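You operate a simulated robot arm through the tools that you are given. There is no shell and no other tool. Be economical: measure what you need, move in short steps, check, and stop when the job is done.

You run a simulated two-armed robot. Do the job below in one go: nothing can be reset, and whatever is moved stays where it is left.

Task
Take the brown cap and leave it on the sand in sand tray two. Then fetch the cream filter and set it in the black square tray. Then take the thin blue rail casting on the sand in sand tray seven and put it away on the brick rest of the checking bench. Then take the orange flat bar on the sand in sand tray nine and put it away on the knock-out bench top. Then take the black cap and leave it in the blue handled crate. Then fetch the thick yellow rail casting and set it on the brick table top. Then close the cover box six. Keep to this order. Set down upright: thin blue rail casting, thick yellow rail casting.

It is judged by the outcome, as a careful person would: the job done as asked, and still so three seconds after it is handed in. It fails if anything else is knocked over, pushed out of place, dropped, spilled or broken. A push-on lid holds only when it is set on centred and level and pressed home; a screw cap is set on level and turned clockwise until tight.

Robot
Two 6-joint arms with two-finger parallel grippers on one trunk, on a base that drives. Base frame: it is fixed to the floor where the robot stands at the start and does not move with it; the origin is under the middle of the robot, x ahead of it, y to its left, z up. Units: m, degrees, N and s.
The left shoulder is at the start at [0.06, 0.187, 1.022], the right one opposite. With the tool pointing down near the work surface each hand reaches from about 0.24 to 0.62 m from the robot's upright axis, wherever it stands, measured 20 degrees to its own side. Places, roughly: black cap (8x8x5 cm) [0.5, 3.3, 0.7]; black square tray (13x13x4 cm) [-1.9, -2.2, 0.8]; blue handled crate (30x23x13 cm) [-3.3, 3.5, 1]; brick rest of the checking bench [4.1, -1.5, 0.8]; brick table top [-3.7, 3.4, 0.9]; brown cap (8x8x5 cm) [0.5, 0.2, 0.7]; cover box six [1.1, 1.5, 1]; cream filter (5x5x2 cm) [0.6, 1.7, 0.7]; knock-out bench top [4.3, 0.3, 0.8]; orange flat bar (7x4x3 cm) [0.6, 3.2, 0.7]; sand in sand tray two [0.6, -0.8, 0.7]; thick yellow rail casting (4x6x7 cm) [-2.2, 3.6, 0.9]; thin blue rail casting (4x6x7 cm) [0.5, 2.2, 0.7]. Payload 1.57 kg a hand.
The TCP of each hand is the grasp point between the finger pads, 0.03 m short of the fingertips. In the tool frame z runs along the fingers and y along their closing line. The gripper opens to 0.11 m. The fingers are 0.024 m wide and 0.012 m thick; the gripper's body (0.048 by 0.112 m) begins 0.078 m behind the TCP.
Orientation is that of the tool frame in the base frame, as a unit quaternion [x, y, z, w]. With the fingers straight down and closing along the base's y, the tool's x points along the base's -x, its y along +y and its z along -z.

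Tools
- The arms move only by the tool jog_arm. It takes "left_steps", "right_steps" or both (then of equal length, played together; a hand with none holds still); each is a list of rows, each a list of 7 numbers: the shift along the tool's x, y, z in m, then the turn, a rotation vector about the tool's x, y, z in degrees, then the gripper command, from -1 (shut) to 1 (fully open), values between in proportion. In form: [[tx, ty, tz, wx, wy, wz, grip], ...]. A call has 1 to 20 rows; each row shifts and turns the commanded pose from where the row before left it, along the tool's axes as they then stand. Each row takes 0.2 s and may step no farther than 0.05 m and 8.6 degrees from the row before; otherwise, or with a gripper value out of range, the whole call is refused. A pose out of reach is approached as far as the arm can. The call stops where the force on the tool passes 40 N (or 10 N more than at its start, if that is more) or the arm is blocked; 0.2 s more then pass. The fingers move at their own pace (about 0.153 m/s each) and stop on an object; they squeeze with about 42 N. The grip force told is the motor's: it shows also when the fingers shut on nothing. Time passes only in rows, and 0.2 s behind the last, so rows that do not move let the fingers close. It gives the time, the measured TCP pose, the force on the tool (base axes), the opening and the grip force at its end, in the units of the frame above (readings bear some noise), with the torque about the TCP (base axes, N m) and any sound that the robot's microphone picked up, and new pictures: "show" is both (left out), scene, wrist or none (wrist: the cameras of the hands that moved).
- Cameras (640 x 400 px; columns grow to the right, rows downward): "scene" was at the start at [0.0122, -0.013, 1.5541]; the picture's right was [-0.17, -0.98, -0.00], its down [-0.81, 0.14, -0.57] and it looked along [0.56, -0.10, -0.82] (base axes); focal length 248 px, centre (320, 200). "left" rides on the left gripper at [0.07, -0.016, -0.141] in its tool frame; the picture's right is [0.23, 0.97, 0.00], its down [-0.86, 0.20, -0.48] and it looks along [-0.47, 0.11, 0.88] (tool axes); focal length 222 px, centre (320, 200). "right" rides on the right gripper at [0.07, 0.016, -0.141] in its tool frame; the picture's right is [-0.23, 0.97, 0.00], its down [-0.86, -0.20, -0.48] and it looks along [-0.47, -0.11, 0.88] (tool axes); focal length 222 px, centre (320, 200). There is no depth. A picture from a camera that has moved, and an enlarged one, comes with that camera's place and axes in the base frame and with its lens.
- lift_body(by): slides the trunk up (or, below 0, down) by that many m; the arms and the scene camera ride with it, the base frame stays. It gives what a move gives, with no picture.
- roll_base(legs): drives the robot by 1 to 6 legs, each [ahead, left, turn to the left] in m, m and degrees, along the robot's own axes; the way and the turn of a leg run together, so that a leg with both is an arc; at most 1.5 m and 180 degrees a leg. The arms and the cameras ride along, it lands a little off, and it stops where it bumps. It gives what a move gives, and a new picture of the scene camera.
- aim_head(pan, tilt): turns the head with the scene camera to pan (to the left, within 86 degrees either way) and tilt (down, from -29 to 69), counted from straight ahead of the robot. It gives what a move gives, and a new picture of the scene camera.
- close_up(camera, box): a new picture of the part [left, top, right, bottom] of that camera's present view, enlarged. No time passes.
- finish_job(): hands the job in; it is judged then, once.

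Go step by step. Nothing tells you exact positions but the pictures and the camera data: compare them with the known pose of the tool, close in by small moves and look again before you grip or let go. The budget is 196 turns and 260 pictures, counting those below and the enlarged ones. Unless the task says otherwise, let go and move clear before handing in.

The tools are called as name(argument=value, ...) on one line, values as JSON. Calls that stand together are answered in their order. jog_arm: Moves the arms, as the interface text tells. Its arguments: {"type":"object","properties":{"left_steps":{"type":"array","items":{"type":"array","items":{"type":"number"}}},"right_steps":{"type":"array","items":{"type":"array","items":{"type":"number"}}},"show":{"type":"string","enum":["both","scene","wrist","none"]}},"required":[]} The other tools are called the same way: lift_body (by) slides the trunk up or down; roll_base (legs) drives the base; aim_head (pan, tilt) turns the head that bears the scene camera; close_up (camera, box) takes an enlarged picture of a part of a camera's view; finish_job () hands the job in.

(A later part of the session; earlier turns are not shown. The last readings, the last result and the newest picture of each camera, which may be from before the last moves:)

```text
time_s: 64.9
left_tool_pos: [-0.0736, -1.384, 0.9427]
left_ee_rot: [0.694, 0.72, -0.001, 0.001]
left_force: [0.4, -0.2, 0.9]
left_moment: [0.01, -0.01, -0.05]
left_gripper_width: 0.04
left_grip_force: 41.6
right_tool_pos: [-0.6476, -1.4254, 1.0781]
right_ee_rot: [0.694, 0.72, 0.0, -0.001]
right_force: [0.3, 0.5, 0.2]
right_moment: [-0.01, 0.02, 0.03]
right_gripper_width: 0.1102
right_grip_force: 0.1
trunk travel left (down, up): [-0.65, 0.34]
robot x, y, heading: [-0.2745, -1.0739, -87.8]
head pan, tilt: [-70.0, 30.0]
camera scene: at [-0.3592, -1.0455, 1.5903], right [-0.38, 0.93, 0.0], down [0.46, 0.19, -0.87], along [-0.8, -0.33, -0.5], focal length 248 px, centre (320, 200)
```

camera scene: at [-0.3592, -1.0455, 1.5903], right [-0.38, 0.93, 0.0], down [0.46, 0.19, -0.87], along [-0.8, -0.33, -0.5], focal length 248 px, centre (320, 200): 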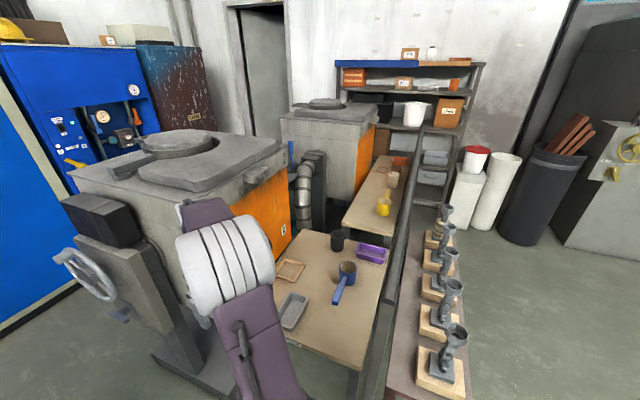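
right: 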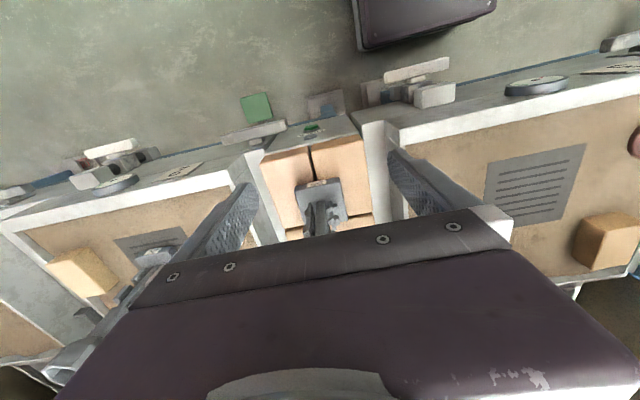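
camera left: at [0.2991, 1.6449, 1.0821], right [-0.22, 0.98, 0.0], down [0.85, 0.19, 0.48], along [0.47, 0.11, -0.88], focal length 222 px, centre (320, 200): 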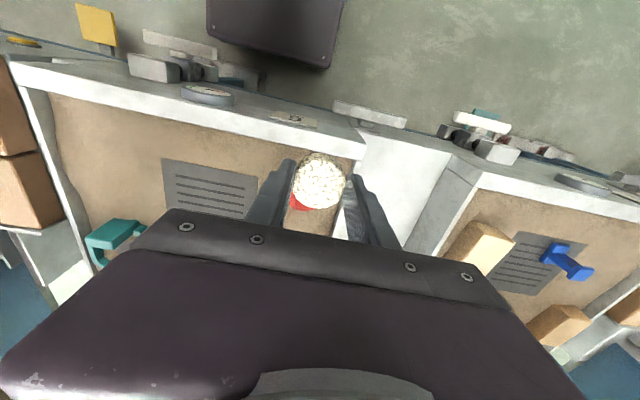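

The table by furnace 2 has a grey tray, a wooden frame, a blue ladle, a black cup and a purple tray. The black square tray is probably hidden between the furnaces, so I'll enlarge the gap.

close_up(camera="scene", box=[240, 90, 400, 240])

close_up(camera="scene", box=[0, 90, 160, 240])

```text
2.67 times, centred on (320, 165) of scene
camera zoom: at [-0.3592, -1.0455, 1.5903], right [-0.38, 0.93, 0.0], down [0.46, 0.19, -0.87], along [-0.8, -0.33, -0.5], focal length 661 px, centre (320, 293)
```

zoom: 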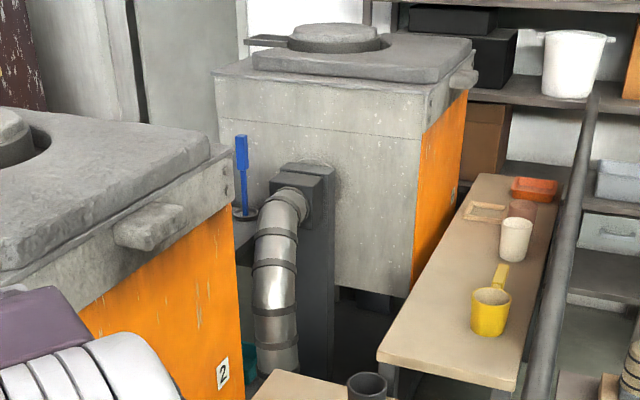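

```text
2.67 times, centred on (80, 165) of scene
camera zoom: at [-0.3592, -1.0455, 1.5903], right [-0.38, 0.93, 0.0], down [0.46, 0.19, -0.87], along [-0.8, -0.33, -0.5], focal length 661 px, centre (960, 293)
```

zoom: 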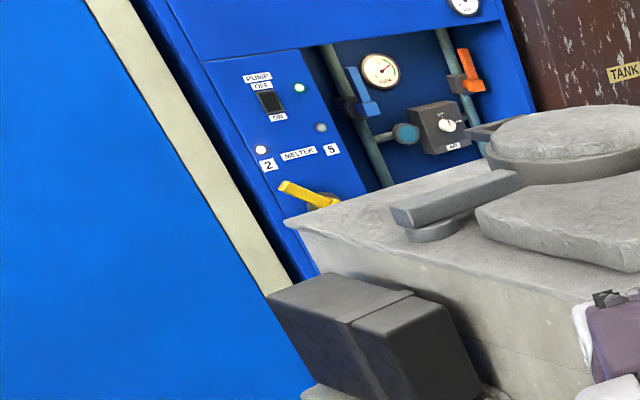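

There's a grey surface with a blue tool between the furnaces. I'll raise the trunk to see over furnace 2.

lift_body(by=0.33)

roll_base(legs=[[-0.05, 0, 0]])

close_up(camera="scene", box=[160, 90, 400, 300])

```text
time_s: 68.1
left_tool_pos: [-0.074, -1.3847, 1.2729]
left_ee_rot: [0.694, 0.72, 0.0, 0.001]
left_force: [-0.2, -0.5, -0.8]
left_moment: [0.04, 0.01, 0.02]
left_gripper_width: 0.0403
left_grip_force: 41.4
right_tool_pos: [-0.6481, -1.4246, 1.4075]
right_ee_rot: [0.694, 0.72, 0.0, 0.0]
right_force: [-0.9, -0.1, 0.4]
right_moment: [0.04, -0.01, 0.0]
right_gripper_width: 0.1101
right_grip_force: 0.0
trunk travel left (down, up): [-0.98, 0.01]
robot x, y, heading: [-0.2761, -1.0731, -87.9]
head pan, tilt: [-70.0, 30.0]
```

```text
time_s: 69.0
left_tool_pos: [-0.0734, -1.3454, 1.269]
left_ee_rot: [0.694, 0.72, 0.002, -0.004]
left_force: [0.7, -1.5, -0.8]
left_moment: [0.09, 0.04, -0.02]
left_gripper_width: 0.0401
left_grip_force: 41.8
right_tool_pos: [-0.6482, -1.3885, 1.404]
right_ee_rot: [0.692, 0.721, 0.004, -0.003]
right_force: [0.2, -1.2, 0.0]
right_moment: [0.15, -0.01, 0.01]
right_gripper_width: 0.1097
right_grip_force: 0.0
trunk travel left (down, up): [-0.98, 0.01]
robot x, y, heading: [-0.2773, -1.0196, -87.5]
head pan, tilt: [-70.0, 30.0]
camera scene: at [-0.3605, -1.0135, 1.9204], right [-0.38, 0.92, 0.01], down [0.46, 0.2, -0.86], along [-0.8, -0.32, -0.5], focal length 248 px, centre (320, 200)
```

scene: 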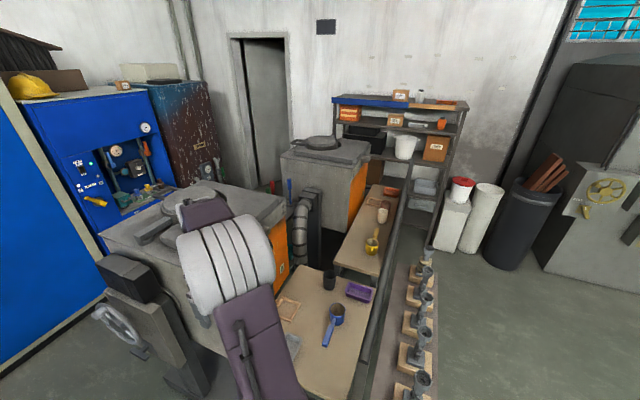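

```text
1.90 times, centred on (280, 195) of scene
camera zoom: at [-0.3605, -1.0135, 1.9204], right [-0.38, 0.92, 0.01], down [0.46, 0.2, -0.86], along [-0.8, -0.32, -0.5], focal length 472 px, centre (396, 210)
```

zoom: 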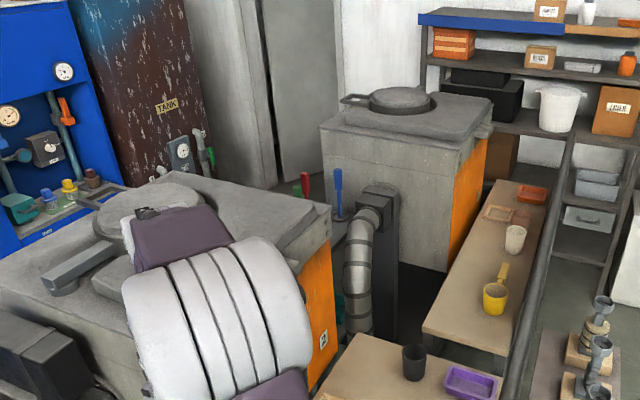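

The gap can perhaps be reached from behind the furnaces. I'll drive on to look along the back passage.

roll_base(legs=[[1.15, 0.12, -2]])

aim_head(pan=-75, tilt=30)

```text
time_s: 74.9
left_tool_pos: [0.1083, -2.4702, 1.2731]
left_ee_rot: [0.685, 0.729, -0.001, 0.001]
left_force: [0.4, -0.2, 0.4]
left_moment: [-0.01, 0.01, -0.05]
left_gripper_width: 0.0398
left_grip_force: 41.4
right_tool_pos: [-0.4658, -2.5246, 1.4078]
right_ee_rot: [0.684, 0.729, -0.001, 0.001]
right_force: [0.4, 0.9, 0.6]
right_moment: [0.0, 0.01, -0.01]
right_gripper_width: 0.1099
right_grip_force: 0.1
trunk travel left (down, up): [-0.98, 0.01]
robot x, y, heading: [-0.102, -2.1612, -86.5]
head pan, tilt: [-70.0, 30.0]
camera scene: at [-0.1862, -2.1375, 1.9203], right [-0.4, 0.92, 0.0], down [0.46, 0.2, -0.87], along [-0.79, -0.35, -0.5], focal length 248 px, centre (320, 200)
```

scene: 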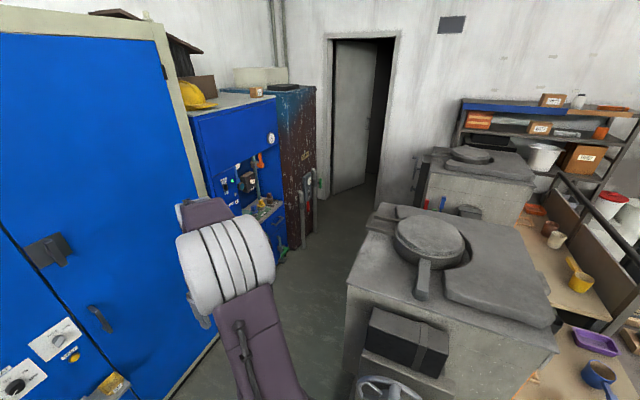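

```text
time_s: 75.6
left_tool_pos: [0.108, -2.4713, 1.2731]
left_ee_rot: [0.684, 0.729, 0.0, 0.001]
left_force: [0.1, 0.4, 0.1]
left_moment: [0.0, -0.01, 0.0]
left_gripper_width: 0.0402
left_grip_force: 41.6
right_tool_pos: [-0.465, -2.5245, 1.4085]
right_ee_rot: [0.685, 0.729, 0.0, 0.0]
right_force: [-0.5, 0.1, 0.2]
right_moment: [-0.02, 0.01, 0.06]
right_gripper_width: 0.1101
right_grip_force: 0.0
trunk travel left (down, up): [-0.98, 0.01]
robot x, y, heading: [-0.1016, -2.1615, -86.5]
head pan, tilt: [-75.0, 30.0]
camera scene: at [-0.1889, -2.131, 1.9203], right [-0.32, 0.95, 0.0], down [0.47, 0.16, -0.87], along [-0.82, -0.28, -0.5], focal length 248 px, centre (320, 200)
```

scene: 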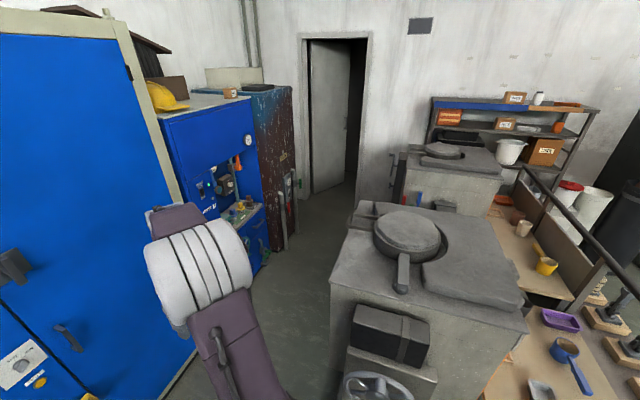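

There's a passage about 1 m wide behind the furnaces (y from -2.35 to -3.33), and the gap opens onto it. I'll turn into it.

roll_base(legs=[[0.33, -0.1, 0], [0, 0, -93.5]])

aim_head(pan=0, tilt=35)

```text
time_s: 81.8
left_tool_pos: [-0.4993, -2.6797, 1.2723]
left_ee_rot: [1.0, -0.004, -0.002, -0.001]
left_force: [-0.5, 0.0, 0.1]
left_moment: [0.01, -0.04, -0.01]
left_gripper_width: 0.0395
left_grip_force: 42.0
right_tool_pos: [-0.5138, -2.1024, 1.407]
right_ee_rot: [1.0, -0.004, 0.0, 0.0]
right_force: [-0.7, -0.3, 1.1]
right_moment: [0.0, -0.02, 0.0]
right_gripper_width: 0.1098
right_grip_force: 0.0
trunk travel left (down, up): [-0.98, 0.01]
robot x, y, heading: [-0.1778, -2.4955, 179.4]
head pan, tilt: [-75.0, 30.0]
camera scene: at [-0.1378, -2.4051, 1.9203], right [0.97, 0.25, 0.0], down [0.13, -0.48, -0.87], along [-0.22, 0.84, -0.5], focal length 248 px, centre (320, 200)
```

scene: 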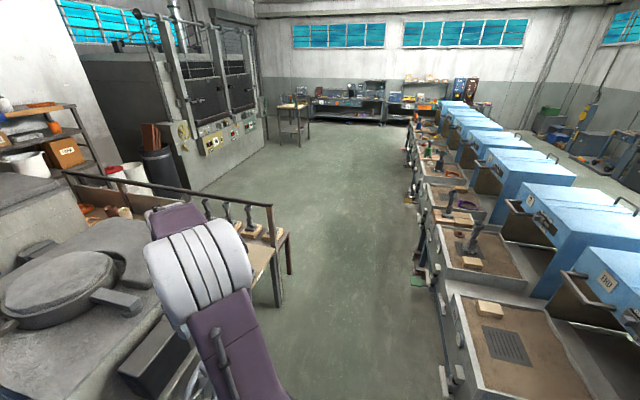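

```text
time_s: 83.3
left_tool_pos: [-0.4995, -2.6791, 1.2722]
left_ee_rot: [1.0, -0.005, -0.001, 0.0]
left_force: [0.7, -0.7, -0.5]
left_moment: [-0.01, 0.01, 0.01]
left_gripper_width: 0.0406
left_grip_force: 42.1
right_tool_pos: [-0.5124, -2.1026, 1.407]
right_ee_rot: [1.0, -0.005, 0.0, 0.0]
right_force: [0.2, 0.1, -0.4]
right_moment: [-0.01, 0.02, 0.0]
right_gripper_width: 0.1102
right_grip_force: 0.2
trunk travel left (down, up): [-0.98, 0.01]
robot x, y, heading: [-0.175, -2.491, 179.5]
head pan, tilt: [0.0, 35.0]
camera scene: at [-0.2031, -2.4915, 1.9125], right [0.01, 1.0, 0.0], down [0.57, -0.01, -0.82], along [-0.82, 0.01, -0.57], focal length 248 px, centre (320, 200)
```

scene: 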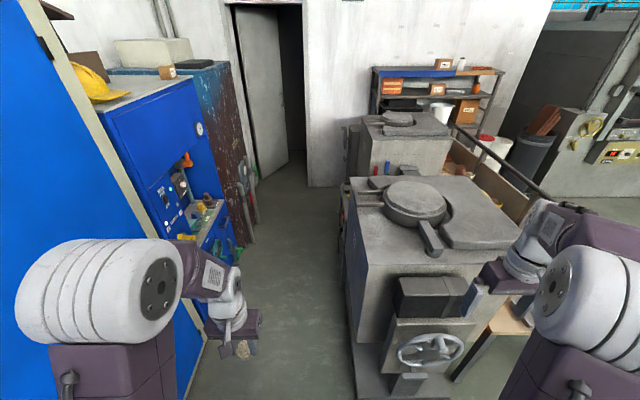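

roll_base(legs=[[0, 0.3, 0.5], [1.1, 0, 0]])

aim_head(pan=-60, tilt=45)

```text
time_s: 90.4
left_tool_pos: [-1.5772, -2.9769, 1.2731]
left_ee_rot: [1.0, 0.0, -0.001, 0.0]
left_force: [0.6, 0.2, 0.3]
left_moment: [0.01, 0.0, -0.04]
left_gripper_width: 0.041
left_grip_force: 42.2
right_tool_pos: [-1.5957, -2.4027, 1.4073]
right_ee_rot: [1.0, 0.0, -0.002, 0.0]
right_force: [0.4, 0.2, 0.5]
right_moment: [0.0, 0.01, -0.01]
right_gripper_width: 0.11
right_grip_force: 0.1
trunk travel left (down, up): [-0.98, 0.01]
robot x, y, heading: [-1.256, -2.7902, 179.8]
head pan, tilt: [0.0, 35.0]
camera scene: at [-1.2829, -2.7892, 1.9125], right [0.0, 1.0, 0.0], down [0.57, 0.0, -0.82], along [-0.82, 0.0, -0.57], focal length 248 px, centre (320, 200)
```

scene: 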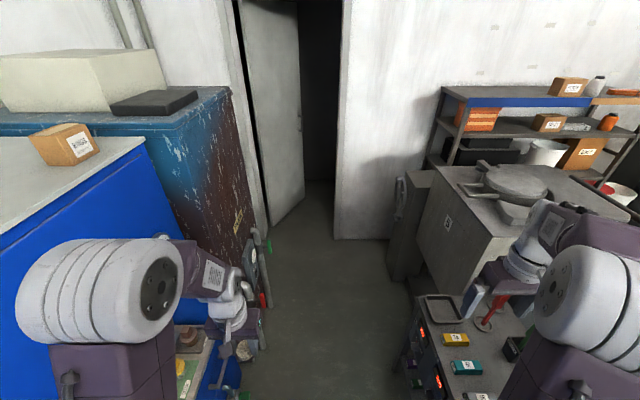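

```text
time_s: 91.7
left_tool_pos: [-1.5771, -2.9776, 1.2722]
left_ee_rot: [1.0, 0.0, 0.0, -0.001]
left_force: [-0.2, 0.3, 0.4]
left_moment: [0.0, 0.01, 0.02]
left_gripper_width: 0.0413
left_grip_force: 41.9
right_tool_pos: [-1.5971, -2.402, 1.4077]
right_ee_rot: [1.0, 0.0, 0.001, -0.001]
right_force: [0.5, -0.3, -0.2]
right_moment: [0.0, -0.01, 0.0]
right_gripper_width: 0.1098
right_grip_force: 0.1
trunk travel left (down, up): [-0.98, 0.01]
robot x, y, heading: [-1.257, -2.7892, 180.0]
head pan, tilt: [-60.0, 45.0]
camera scene: at [-1.237, -2.7188, 1.8977], right [0.87, 0.5, 0.0], down [0.35, -0.61, -0.71], along [-0.35, 0.61, -0.71], focal length 248 px, centre (320, 200)
```

scene: 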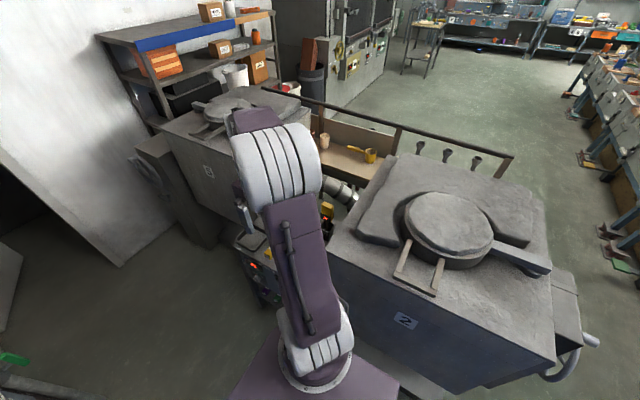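

The black square tray is at about [-1.96, -2.20] on the control bench between the furnaces. I'll drive level with it and turn to face it.

roll_base(legs=[[0.53, 0, 0], [0, 0, -90]])

aim_head(pan=10, tilt=55)

```text
time_s: 98.6
left_tool_pos: [-1.9822, -2.4708, 1.2723]
left_ee_rot: [0.709, -0.705, 0.0, 0.0]
left_force: [-0.1, -0.3, -0.3]
left_moment: [-0.03, 0.02, 0.02]
left_gripper_width: 0.0413
left_grip_force: 41.8
right_tool_pos: [-1.4066, -2.4483, 1.4086]
right_ee_rot: [0.709, -0.705, 0.0, 0.001]
right_force: [-0.6, 0.6, -0.4]
right_moment: [0.0, 0.01, -0.01]
right_gripper_width: 0.1102
right_grip_force: 0.0
trunk travel left (down, up): [-0.98, 0.01]
robot x, y, heading: [-1.7876, -2.7921, 90.2]
head pan, tilt: [-60.0, 45.0]
camera scene: at [-1.7178, -2.8093, 1.8977], right [0.51, -0.86, 0.0], down [-0.61, -0.36, -0.71], along [0.61, 0.36, -0.71], focal length 248 px, centre (320, 200)
```

scene: 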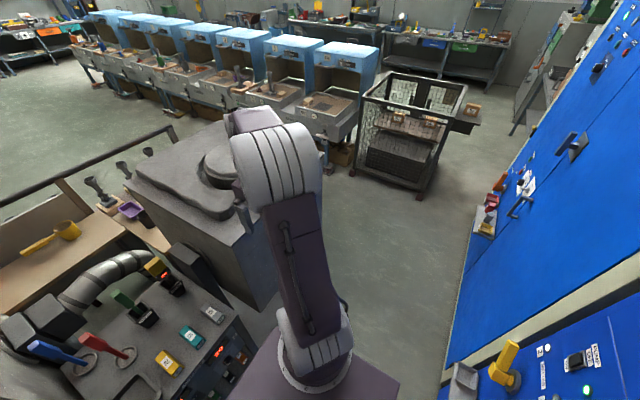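

```text
time_s: 100.0
left_tool_pos: [-1.9803, -2.471, 1.2719]
left_ee_rot: [0.71, -0.704, -0.001, -0.001]
left_force: [-0.3, -0.2, 0.7]
left_moment: [0.0, -0.01, 0.01]
left_gripper_width: 0.0412
left_grip_force: 42.4
right_tool_pos: [-1.4046, -2.4474, 1.4079]
right_ee_rot: [0.709, -0.705, 0.001, 0.0]
right_force: [-0.1, 0.2, 0.3]
right_moment: [-0.04, -0.01, -0.03]
right_gripper_width: 0.1101
right_grip_force: 0.0
trunk travel left (down, up): [-0.98, 0.01]
robot x, y, heading: [-1.7881, -2.7905, 90.3]
head pan, tilt: [10.0, 55.0]
camera scene: at [-1.8006, -2.7796, 1.8843], right [0.98, 0.18, 0.0], down [0.15, -0.81, -0.57], along [-0.1, 0.56, -0.82], focal length 248 px, centre (320, 200)
```

scene: 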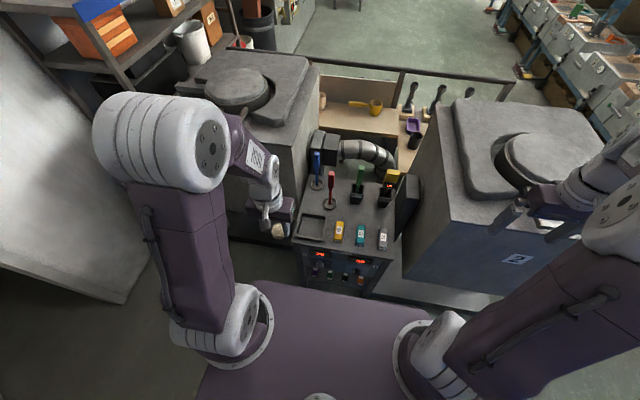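

The tray is at about [-1.945, -2.21]. I'll raise the right hand clear of the furnace lid, carry the filter over the tray up high, and then lower the trunk partway.

jog_arm(left_steps=[[-0.045, -0.006, 0, 0, 0, 0, -1], [-0.045, -0.006, 0, 0, 0, 0, -1], [-0.045, -0.006, 0, 0, 0, 0, -1], [-0.045, -0.006, 0, 0, 0, 0, -1], [-0.04, -0.006, 0, 0, 0, 0, -1], [-0.02, -0.005, 0, 0, 0, 0, -1]], right_steps=[[0.02, 0, -0.025, 0, 0, 0, 1], [0.02, 0, -0.025, 0, 0, 0, 1], [0.02, 0, -0.025, 0, 0, 0, 1], [0.02, 0, -0.025, 0, 0, 0, 1], [0, 0, 0, 0, 0, 0, 1], [0, 0, 0, 0, 0, 0, 1]], show="none")

lift_body(by=-0.2)

close_up(camera="scene", box=[160, 60, 560, 310])

close_up(camera="left", box=[0, 0, 640, 400])

```text
time_s: 101.5
left_tool_pos: [-1.9465, -2.2293, 1.2733]
left_ee_rot: [0.71, -0.705, 0.0, 0.0]
left_force: [-0.3, -0.5, -0.2]
left_moment: [-0.03, -0.03, -0.03]
left_gripper_width: 0.0413
left_grip_force: 41.7
right_tool_pos: [-1.4046, -2.5243, 1.508]
right_ee_rot: [0.71, -0.704, 0.0, 0.0]
right_force: [-0.1, 0.3, 0.5]
right_moment: [0.02, -0.05, 0.04]
right_gripper_width: 0.1104
right_grip_force: 0.1
trunk travel left (down, up): [-0.98, 0.01]
robot x, y, heading: [-1.7862, -2.7909, 90.5]
head pan, tilt: [10.0, 55.0]
```

```text
time_s: 103.6
left_tool_pos: [-1.9473, -2.2299, 1.0735]
left_ee_rot: [0.71, -0.704, -0.001, -0.001]
left_force: [-0.2, 0.0, 0.3]
left_moment: [0.03, -0.02, -0.01]
left_gripper_width: 0.0414
left_grip_force: 42.0
right_tool_pos: [-1.4054, -2.5259, 1.308]
right_ee_rot: [0.709, -0.705, 0.0, 0.0]
right_force: [0.5, -0.1, -0.8]
right_moment: [-0.01, 0.01, -0.02]
right_gripper_width: 0.1099
right_grip_force: 0.0
trunk travel left (down, up): [-0.78, 0.21]
robot x, y, heading: [-1.7915, -2.7903, 90.5]
head pan, tilt: [10.0, 55.0]
```

```text
1.60 times, centred on (360, 185) of scene
camera zoom: at [-1.8006, -2.7798, 1.6843], right [0.98, 0.18, 0.0], down [0.15, -0.81, -0.57], along [-0.1, 0.56, -0.82], focal length 396 px, centre (256, 224)
```

zoom: 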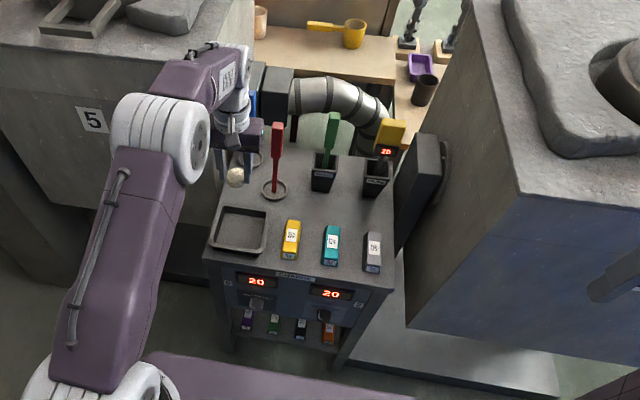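

```text
1.00 times, centred on (320, 200) of left
camera zoom: at [-1.931, -2.3008, 1.2131], right [-0.97, -0.23, 0.0], down [-0.21, 0.85, 0.48], along [-0.11, 0.47, -0.88], focal length 222 px, centre (320, 200)
```

zoom: 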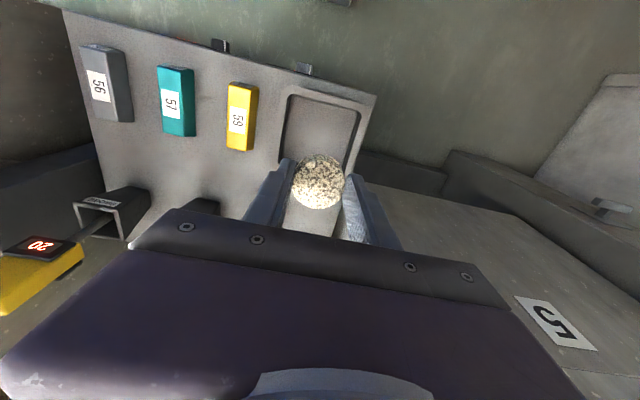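

The tray centre is at about [-1.948, -2.207], with the levers behind it clear of the hand's path. I'll centre and lower.

jog_arm(left_steps=[[-0.023, 0, 0, 0, 0, 0, -1], [0, 0, 0.04, 0, 0, 0, -1], [0, 0, 0.04, 0, 0, 0, -1], [0, 0, 0.04, 0, 0, 0, -1], [0, 0, 0.04, 0, 0, 0, -1], [0, 0, 0.02, 0, 0, 0, -1], [0, 0, 0, 0, 0, 0, -1]])

```text
time_s: 105.2
left_tool_pos: [-1.9489, -2.2052, 0.8936]
left_ee_rot: [0.709, -0.705, -0.001, -0.001]
left_force: [0.2, -0.3, -0.6]
left_moment: [0.0, 0.01, 0.02]
left_gripper_width: 0.0412
left_grip_force: 42.2
right_tool_pos: [-1.4043, -2.5262, 1.3081]
right_ee_rot: [0.709, -0.705, 0.0, 0.0]
right_force: [0.5, 0.7, 0.2]
right_moment: [-0.01, 0.02, -0.01]
right_gripper_width: 0.1099
right_grip_force: 0.0
trunk travel left (down, up): [-0.78, 0.21]
robot x, y, heading: [-1.7891, -2.7883, 90.4]
head pan, tilt: [10.0, 55.0]
camera scene: at [-1.8006, -2.7798, 1.6843], right [0.98, 0.18, 0.0], down [0.15, -0.81, -0.57], along [-0.1, 0.56, -0.82], focal length 248 px, centre (320, 200)
camera left: at [-1.9335, -2.2756, 1.0326], right [-0.97, -0.23, 0.0], down [-0.21, 0.85, 0.48], along [-0.11, 0.47, -0.88], focal length 222 px, centre (320, 200)
```

scene: 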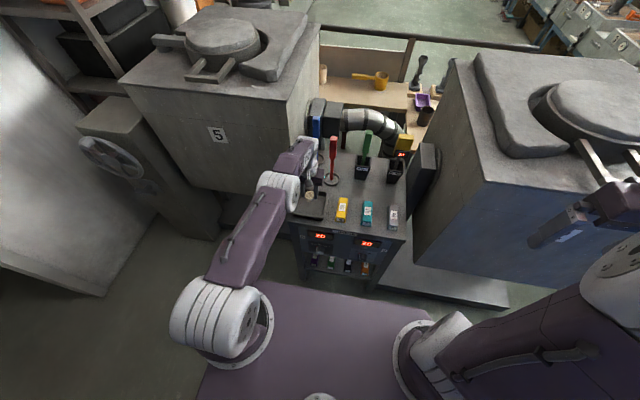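
left: 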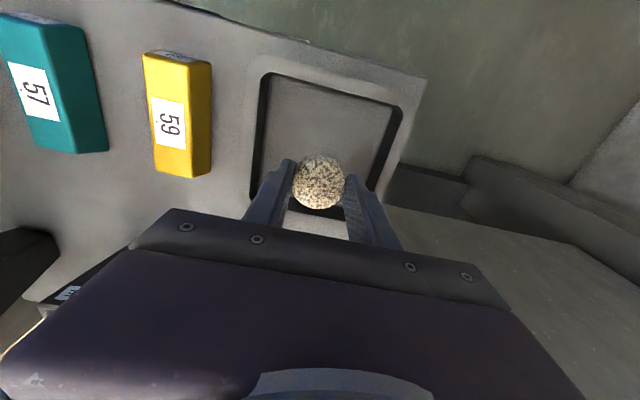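

The filter is over the middle of the tray. I'll lower until it touches.

jog_arm(left_steps=[[0, 0, 0.03, 0, 0, 0, -1], [0, 0, 0.015, 0, 0, 0, -1], [0, 0, 0.006, 0, 0, 0, -1], [0, 0, 0.005, 0, 0, 0, -1], [0, 0, 0.004, 0, 0, 0, -1], [0, 0, 0, 0, 0, 0, -1]], show="wrist")

```text
time_s: 106.6
left_tool_pos: [-1.9471, -2.2182, 0.8401]
left_ee_rot: [0.709, -0.705, -0.004, -0.003]
left_force: [-3.1, 8.6, 27.5]
left_moment: [0.51, 0.12, -0.01]
left_gripper_width: 0.0411
left_grip_force: 41.9
left hand out of reach, approached as far as the arm can: row 1, 3
right_tool_pos: [-1.406, -2.5283, 1.3087]
right_ee_rot: [0.71, -0.705, -0.001, -0.001]
right_force: [-0.5, 0.7, -0.2]
right_moment: [0.01, 0.01, 0.0]
right_gripper_width: 0.11
right_grip_force: 0.0
trunk travel left (down, up): [-0.78, 0.21]
robot x, y, heading: [-1.7879, -2.7898, 90.4]
head pan, tilt: [10.0, 55.0]
camera left: at [-1.9311, -2.2895, 0.9792], right [-0.97, -0.23, 0.0], down [-0.21, 0.85, 0.49], along [-0.11, 0.47, -0.87], focal length 222 px, centre (320, 200)
```

left: 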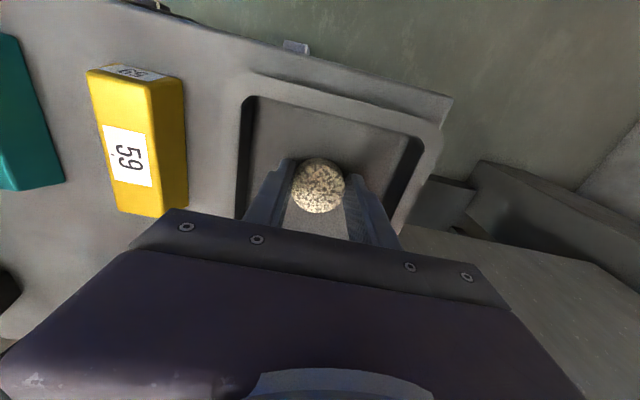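

It has touched the tray floor. I'll ease off, open a little and lift away.

jog_arm(left_steps=[[0, 0, -0.001, 0, 0, 0, -1], [0, 0, 0, 0, 0, 0, 0.05], [0, 0, 0, 0, 0, 0, 0.05], [0, 0, -0.02, 0, 0, 0, 0.05], [0, 0, -0.04, 0, 0, 0, 0.05], [0, 0, -0.04, 0, 0, 0, 0.05], [0, 0, -0.04, 0, 0, 0, 0.05], [0, 0, -0.04, 0, 0, 0, 0.05]], show="wrist")

```text
time_s: 108.4
left_tool_pos: [-1.9478, -2.222, 1.0195]
left_ee_rot: [0.709, -0.705, -0.001, -0.001]
left_force: [-0.7, -0.5, 0.3]
left_moment: [0.0, 0.0, -0.01]
left_gripper_width: 0.0581
left_grip_force: 0.1
right_tool_pos: [-1.4059, -2.5266, 1.3076]
right_ee_rot: [0.709, -0.705, 0.001, -0.001]
right_force: [0.7, 0.7, -0.2]
right_moment: [0.02, -0.01, 0.03]
right_gripper_width: 0.11
right_grip_force: 0.1
trunk travel left (down, up): [-0.78, 0.21]
robot x, y, heading: [-1.788, -2.7902, 90.5]
head pan, tilt: [10.0, 55.0]
camera left: at [-1.9315, -2.2924, 1.1584], right [-0.97, -0.23, 0.0], down [-0.21, 0.85, 0.48], along [-0.11, 0.47, -0.88], focal length 222 px, centre (320, 200)
```

left: 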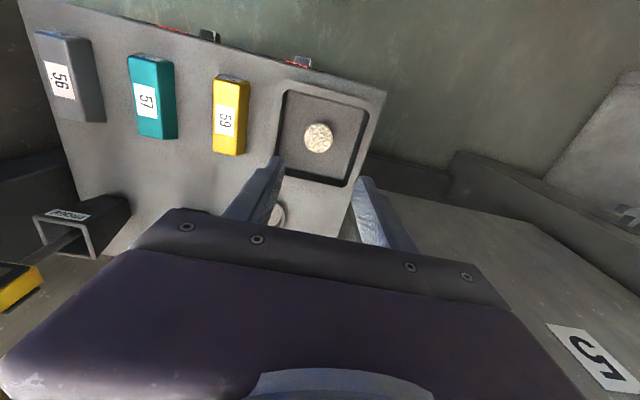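

The filter sits flat in the black tray. I'll pull back, raise the trunk and return the way I came.

jog_arm(left_steps=[[0, 0, -0.045, 0, 0, 0, 0.05], [0.045, 0, -0.01, 0, 0, 0, 0.05], [0.045, 0, 0, 0, 0, 0, 0.05], [0.045, 0, 0, 0, 0, 0, 0.05], [0.045, 0, 0, 0, 0, 0, 0.05], [0.045, 0, 0, 0, 0, 0, 0.05], [0.02, 0, 0, 0, 0, 0, 0.05]], show="scene")

lift_body(by=0.2)

roll_base(legs=[[0, 0, 89.5], [-1.5, 0, 0]])

```text
time_s: 110.0
left_tool_pos: [-1.9474, -2.4674, 1.0715]
left_ee_rot: [0.71, -0.704, -0.001, 0.0]
left_force: [-0.3, -0.8, 0.3]
left_moment: [-0.02, 0.03, 0.01]
left_gripper_width: 0.0579
left_grip_force: 0.0
right_tool_pos: [-1.4066, -2.5261, 1.3075]
right_ee_rot: [0.71, -0.704, 0.0, 0.001]
right_force: [-0.2, -0.8, -0.4]
right_moment: [0.02, -0.02, -0.03]
right_gripper_width: 0.1098
right_grip_force: 0.0
trunk travel left (down, up): [-0.78, 0.21]
robot x, y, heading: [-1.7865, -2.7911, 90.2]
head pan, tilt: [10.0, 55.0]
camera scene: at [-1.8008, -2.7798, 1.6842], right [0.98, 0.18, 0.0], down [0.15, -0.81, -0.57], along [-0.1, 0.56, -0.82], focal length 248 px, centre (320, 200)
```

scene: 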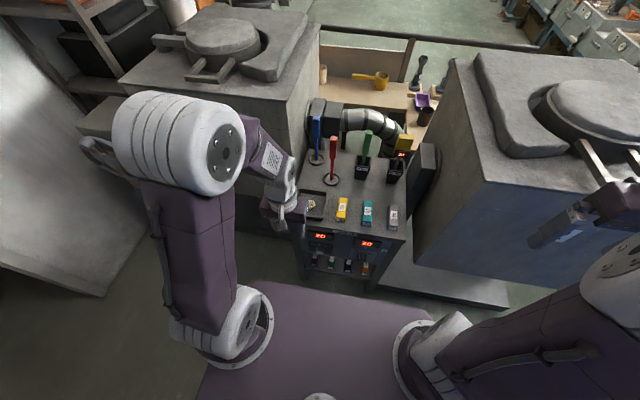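

```text
time_s: 112.2
left_tool_pos: [-1.9484, -2.4657, 1.2732]
left_ee_rot: [0.709, -0.705, -0.001, -0.001]
left_force: [-0.2, -0.1, -1.1]
left_moment: [-0.01, 0.02, -0.02]
left_gripper_width: 0.0576
left_grip_force: 0.0
right_tool_pos: [-1.4044, -2.5246, 1.508]
right_ee_rot: [0.71, -0.704, -0.001, 0.0]
right_force: [-0.4, 0.3, -0.2]
right_moment: [0.02, 0.03, -0.03]
right_gripper_width: 0.1098
right_grip_force: 0.1
trunk travel left (down, up): [-0.98, 0.01]
robot x, y, heading: [-1.7863, -2.7872, 90.4]
head pan, tilt: [10.0, 55.0]
```

```text
time_s: 123.5
left_tool_pos: [-0.6221, -2.8603, 1.273]
left_ee_rot: [0.999, 0.038, -0.001, 0.0]
left_force: [-0.3, -0.9, -0.1]
left_moment: [0.01, 0.0, 0.0]
left_gripper_width: 0.0578
left_grip_force: 0.0
right_tool_pos: [-0.5982, -2.3174, 1.5087]
right_ee_rot: [0.999, 0.037, 0.0, 0.001]
right_force: [0.8, -1.3, 0.2]
right_moment: [0.0, -0.05, 0.0]
right_gripper_width: 0.1103
right_grip_force: 0.1
trunk travel left (down, up): [-0.98, 0.01]
robot x, y, heading: [-0.3087, -2.6824, -175.8]
head pan, tilt: [10.0, 55.0]
camera scene: at [-0.3179, -2.6945, 1.8842], right [-0.25, 0.97, 0.0], down [0.79, 0.2, -0.57], along [-0.56, -0.14, -0.82], focal length 248 px, centre (320, 200)
```

scene: 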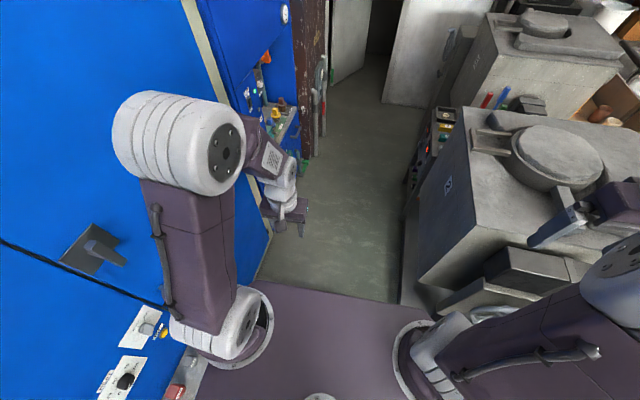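

I'm out of the passage. Next I'll go up the aisle towards tray seven and turn to face the trays.

roll_base(legs=[[-0.12, 0, -4.2], [0, -1.5, 0], [0, -1.5, 0], [0, 0, -178]])

```text
time_s: 145.9
left_tool_pos: [0.1199, 0.4643, 1.2727]
left_ee_rot: [-0.032, 0.999, 0.001, 0.001]
left_force: [-0.6, 0.6, 0.2]
left_moment: [-0.01, -0.02, -0.03]
left_gripper_width: 0.0578
left_grip_force: 0.1
right_tool_pos: [0.0922, -0.0801, 1.5072]
right_ee_rot: [-0.032, 0.999, -0.001, 0.0]
right_force: [-0.2, -0.1, -0.8]
right_moment: [0.01, 0.0, 0.02]
right_gripper_width: 0.1101
right_grip_force: 0.0
trunk travel left (down, up): [-0.98, 0.01]
robot x, y, heading: [-0.1942, 0.2856, 3.6]
head pan, tilt: [10.0, 55.0]
camera scene: at [-0.1825, 0.3009, 1.8843], right [0.24, -0.97, 0.0], down [-0.8, -0.19, -0.57], along [0.56, 0.14, -0.82], focal length 248 px, centre (320, 200)
```

scene: 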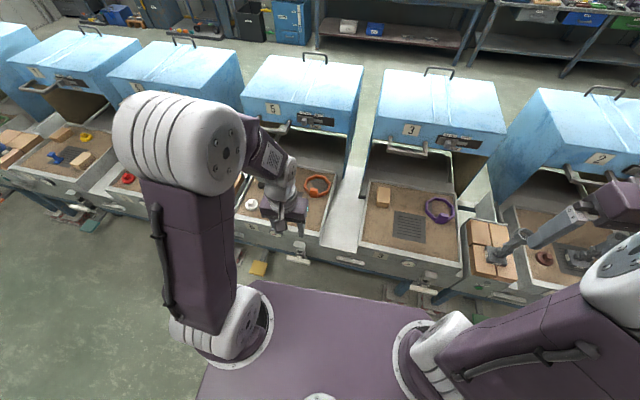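

The brown cap is still in place in tray two. I'll drive on to tray seven and lower the trunk.

roll_base(legs=[[0, 0.85, -3.6], [0, 0.85, 0]])

lift_body(by=-0.33)

close_up(camera="scene", box=[160, 50, 480, 250])

```text
time_s: 154.4
left_tool_pos: [0.0757, 2.1399, 1.2721]
left_ee_rot: [-0.018, 1.0, 0.001, 0.001]
left_force: [-1.0, 0.3, -0.8]
left_moment: [0.06, 0.0, -0.02]
left_gripper_width: 0.0577
left_grip_force: 0.1
right_tool_pos: [0.0311, 1.5952, 1.5076]
right_ee_rot: [-0.018, 1.0, 0.001, 0.001]
right_force: [0.0, -0.2, -0.5]
right_moment: [-0.01, 0.01, 0.01]
right_gripper_width: 0.11
right_grip_force: 0.0
trunk travel left (down, up): [-0.98, 0.01]
robot x, y, heading: [-0.2447, 1.9759, 2.3]
head pan, tilt: [10.0, 55.0]
camera scene: at [-0.2321, 1.9841, 1.8843], right [0.21, -0.98, 0.0], down [-0.8, -0.17, -0.57], along [0.56, 0.12, -0.82], focal length 248 px, centre (320, 200)
```

scene: 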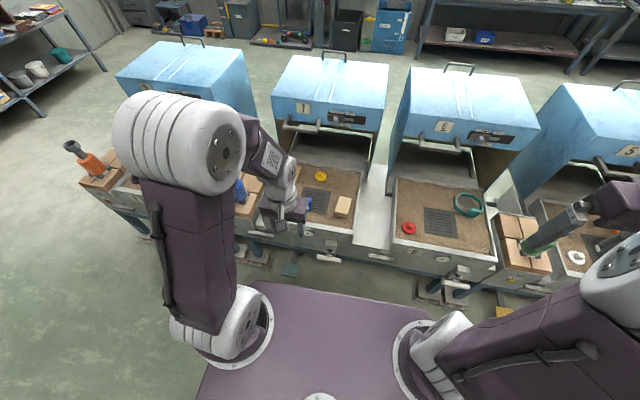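

```text
time_s: 157.7
left_tool_pos: [0.0764, 2.1402, 0.942]
left_ee_rot: [-0.018, 1.0, 0.0, 0.001]
left_force: [0.7, 0.0, 0.4]
left_moment: [-0.04, -0.01, -0.01]
left_gripper_width: 0.0579
left_grip_force: 0.1
right_tool_pos: [0.0299, 1.5972, 1.1772]
right_ee_rot: [-0.018, 1.0, 0.0, 0.0]
right_force: [-0.7, 0.0, -0.4]
right_moment: [0.0, 0.0, 0.02]
right_gripper_width: 0.11
right_grip_force: 0.1
trunk travel left (down, up): [-0.65, 0.34]
robot x, y, heading: [-0.242, 1.9736, 2.0]
head pan, tilt: [10.0, 55.0]
```

```text
2.00 times, centred on (320, 150) of scene
camera zoom: at [-0.2322, 1.9865, 1.5543], right [0.21, -0.98, 0.0], down [-0.8, -0.17, -0.57], along [0.56, 0.12, -0.82], focal length 495 px, centre (320, 300)
```

zoom: 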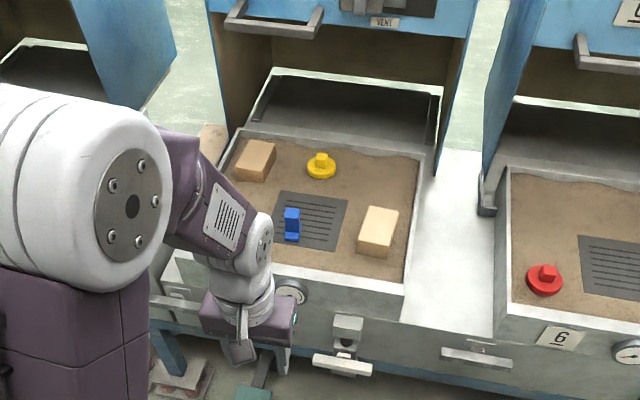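

The blue rail casting stands on tray seven's grate at about [0.515, 2.21]. I'll drive closer.

roll_base(legs=[[0.23, 0.03, -2.2]])

close_up(camera="left", box=[0, 0, 640, 400])

```text
time_s: 159.4
left_tool_pos: [0.3131, 2.1651, 0.9433]
left_ee_rot: [0.0, 1.0, 0.0, 0.001]
left_force: [0.5, -0.1, -0.2]
left_moment: [0.0, 0.02, -0.04]
left_gripper_width: 0.0575
left_grip_force: 0.0
right_tool_pos: [0.249, 1.6233, 1.1789]
right_ee_rot: [0.0, 1.0, -0.001, -0.001]
right_force: [-0.3, 0.7, -0.6]
right_moment: [0.04, -0.06, 0.0]
right_gripper_width: 0.1098
right_grip_force: 0.2
trunk travel left (down, up): [-0.65, 0.34]
robot x, y, heading: [-0.0094, 2.0097, -0.3]
head pan, tilt: [10.0, 55.0]
camera scene: at [0.0007, 2.0215, 1.5543], right [0.17, -0.98, 0.0], down [-0.81, -0.14, -0.57], along [0.56, 0.1, -0.82], focal length 248 px, centre (320, 200)
```

scene: 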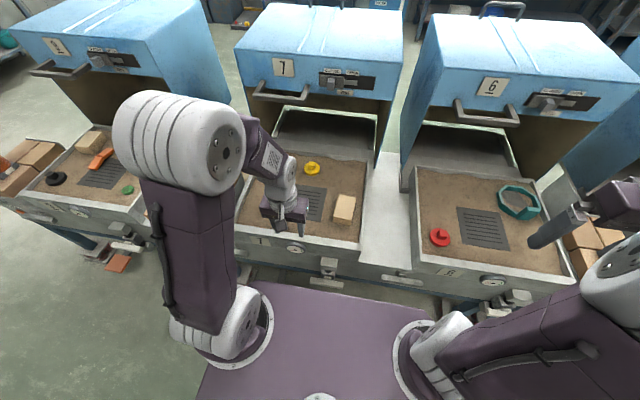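

```text
1.00 times, centred on (320, 200) of left
camera zoom: at [0.243, 2.1482, 1.0818], right [-0.23, 0.97, 0.0], down [0.85, 0.2, 0.48], along [0.47, 0.11, -0.88], focal length 222 px, centre (320, 200)
```

zoom: 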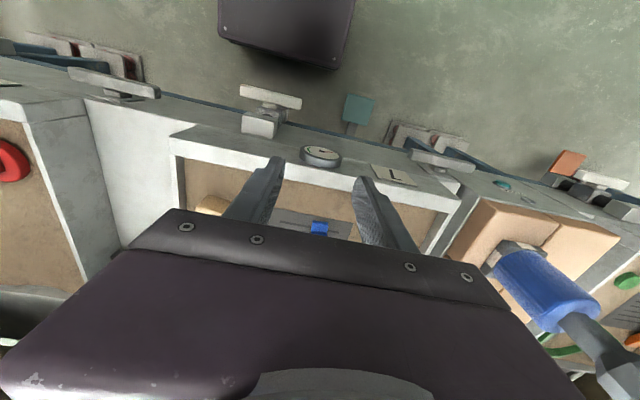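

I'll move the hand over tray seven to see the casting from above.

jog_arm(left_steps=[[-0.04, 0.01, 0, 0, 0, 0, 1], [-0.04, 0.01, 0, 0, 0, 0, 1], [-0.04, 0.01, 0, 0, 0, 0, 1], [-0.04, 0.01, 0, 0, 0, 0, 1], [0, 0, 0, 0, 0, 0, 1]], show="wrist")

close_up(camera="left", box=[260, 100, 420, 225])

close_up(camera="scene", box=[240, 140, 380, 240])

```text
time_s: 160.6
left_tool_pos: [0.4749, 2.2045, 0.9399]
left_ee_rot: [0.0, 1.0, 0.0, 0.001]
left_force: [-0.4, 0.2, 0.1]
left_moment: [0.0, -0.02, 0.0]
left_gripper_width: 0.1098
left_grip_force: 0.1
right_tool_pos: [0.249, 1.623, 1.1772]
right_ee_rot: [0.0, 1.0, 0.0, 0.0]
right_force: [0.1, 1.1, -0.2]
right_moment: [0.05, -0.04, -0.01]
right_gripper_width: 0.11
right_grip_force: 0.0
trunk travel left (down, up): [-0.65, 0.34]
robot x, y, heading: [-0.007, 2.0132, 0.3]
head pan, tilt: [10.0, 55.0]
camera left: at [0.4034, 2.1876, 1.0801], right [-0.23, 0.97, 0.0], down [0.85, 0.2, 0.48], along [0.47, 0.11, -0.88], focal length 222 px, centre (320, 200)
```

left: 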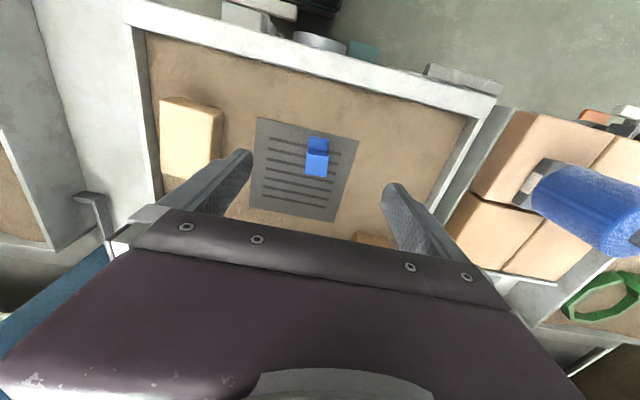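

```text
3.20 times, centred on (340, 162) of left
camera zoom: at [0.4034, 2.1876, 1.0801], right [-0.23, 0.97, 0.0], down [0.85, 0.2, 0.48], along [0.47, 0.11, -0.88], focal length 711 px, centre (256, 320)
```

zoom: 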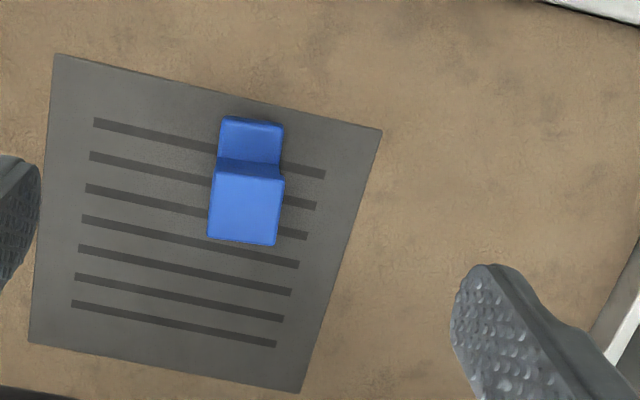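

```text
4.00 times, centred on (310, 190) of scene
camera zoom: at [0.0002, 2.0212, 1.5543], right [0.17, -0.98, 0.0], down [-0.81, -0.14, -0.57], along [0.57, 0.1, -0.82], focal length 991 px, centre (360, 240)
```

zoom: 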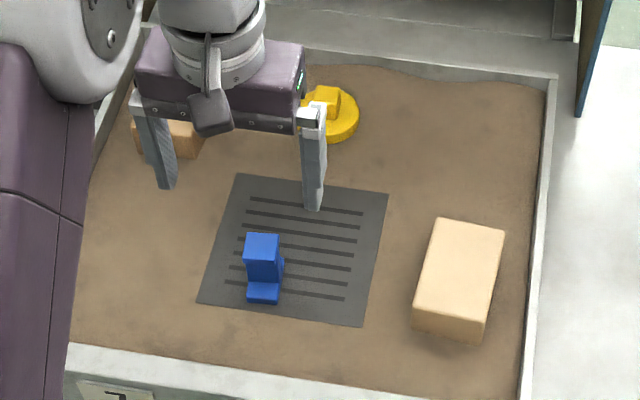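

The rail stands upright with its end faces about 4 cm apart along y, yawed about 5°, its centre at about [0.510, 2.206]. I'll turn to match and lower over it.

jog_arm(left_steps=[[-0.035, 0.002, 0, 0, 0, 0, 0.5], [0, 0, 0, 0, 0, -5, 0.5], [0, 0, 0.04, 0, 0, 0, 0.5], [0, 0, 0.04, 0, 0, 0, 0.5], [0, 0, 0.03, 0, 0, 0, 0.5], [0, 0, 0, 0, 0, 0, 0.5]], show="wrist")

```text
time_s: 162.0
left_tool_pos: [0.5084, 2.2091, 0.8352]
left_ee_rot: [-0.044, 0.999, 0.0, 0.0]
left_force: [0.4, 0.1, -0.9]
left_moment: [-0.02, 0.03, 0.02]
left_gripper_width: 0.0826
left_grip_force: 0.1
right_tool_pos: [0.2489, 1.6228, 1.1783]
right_ee_rot: [0.0, 1.0, 0.0, 0.0]
right_force: [-0.2, -0.4, 0.0]
right_moment: [-0.02, -0.02, 0.02]
right_gripper_width: 0.1101
right_grip_force: 0.0
trunk travel left (down, up): [-0.65, 0.34]
robot x, y, heading: [-0.0101, 2.0112, 0.2]
head pan, tilt: [10.0, 55.0]
camera left: at [0.4399, 2.1853, 0.9747], right [-0.31, 0.95, 0.0], down [0.83, 0.27, 0.48], along [0.46, 0.15, -0.88], focal length 222 px, centre (320, 200)
```

left: 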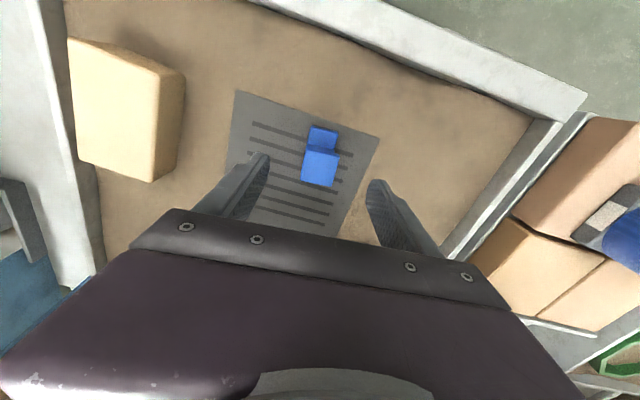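

The casting is centred between the fingers. I'll lower and grip.

jog_arm(left_steps=[[0, 0, 0.03, 0, 0, 0, 0.5], [0, -0.001, 0.03, 0, 0, 0, 0.5], [0, 0, 0.012, 0, 0, 0, 0.5], [0, 0, 0, 0, 0, 0, 0.5], [0, 0, 0, 0, 0, 0, -1], [0, 0, 0, 0, 0, 0, -1], [0, 0, 0, 0, 0, 0, -1]], show="wrist")

```text
time_s: 163.6
left_tool_pos: [0.511, 2.2083, 0.7604]
left_ee_rot: [-0.043, 0.999, 0.0, 0.0]
left_force: [-0.4, -0.1, 0.2]
left_moment: [0.0, 0.02, 0.01]
left_gripper_width: 0.0317
left_grip_force: 40.2
right_tool_pos: [0.2493, 1.6226, 1.1782]
right_ee_rot: [0.0, 1.0, 0.0, 0.0]
right_force: [0.9, 0.5, -0.3]
right_moment: [0.02, 0.0, 0.0]
right_gripper_width: 0.1102
right_grip_force: 0.1
trunk travel left (down, up): [-0.65, 0.34]
robot x, y, heading: [-0.0145, 2.0077, 0.2]
head pan, tilt: [10.0, 55.0]
camera left: at [0.4409, 2.1854, 0.9002], right [-0.31, 0.95, 0.0], down [0.83, 0.27, 0.48], along [0.46, 0.15, -0.88], focal length 222 px, centre (320, 200)
```

left: 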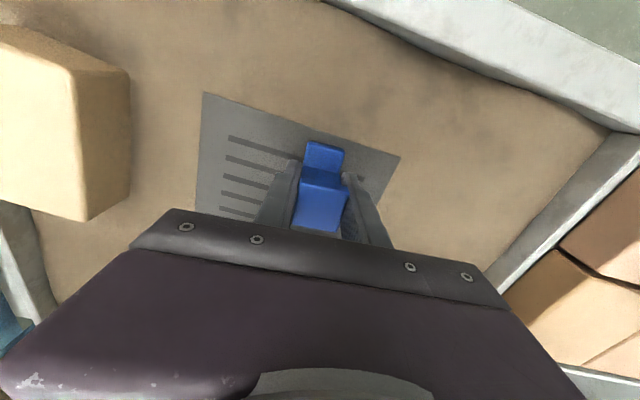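

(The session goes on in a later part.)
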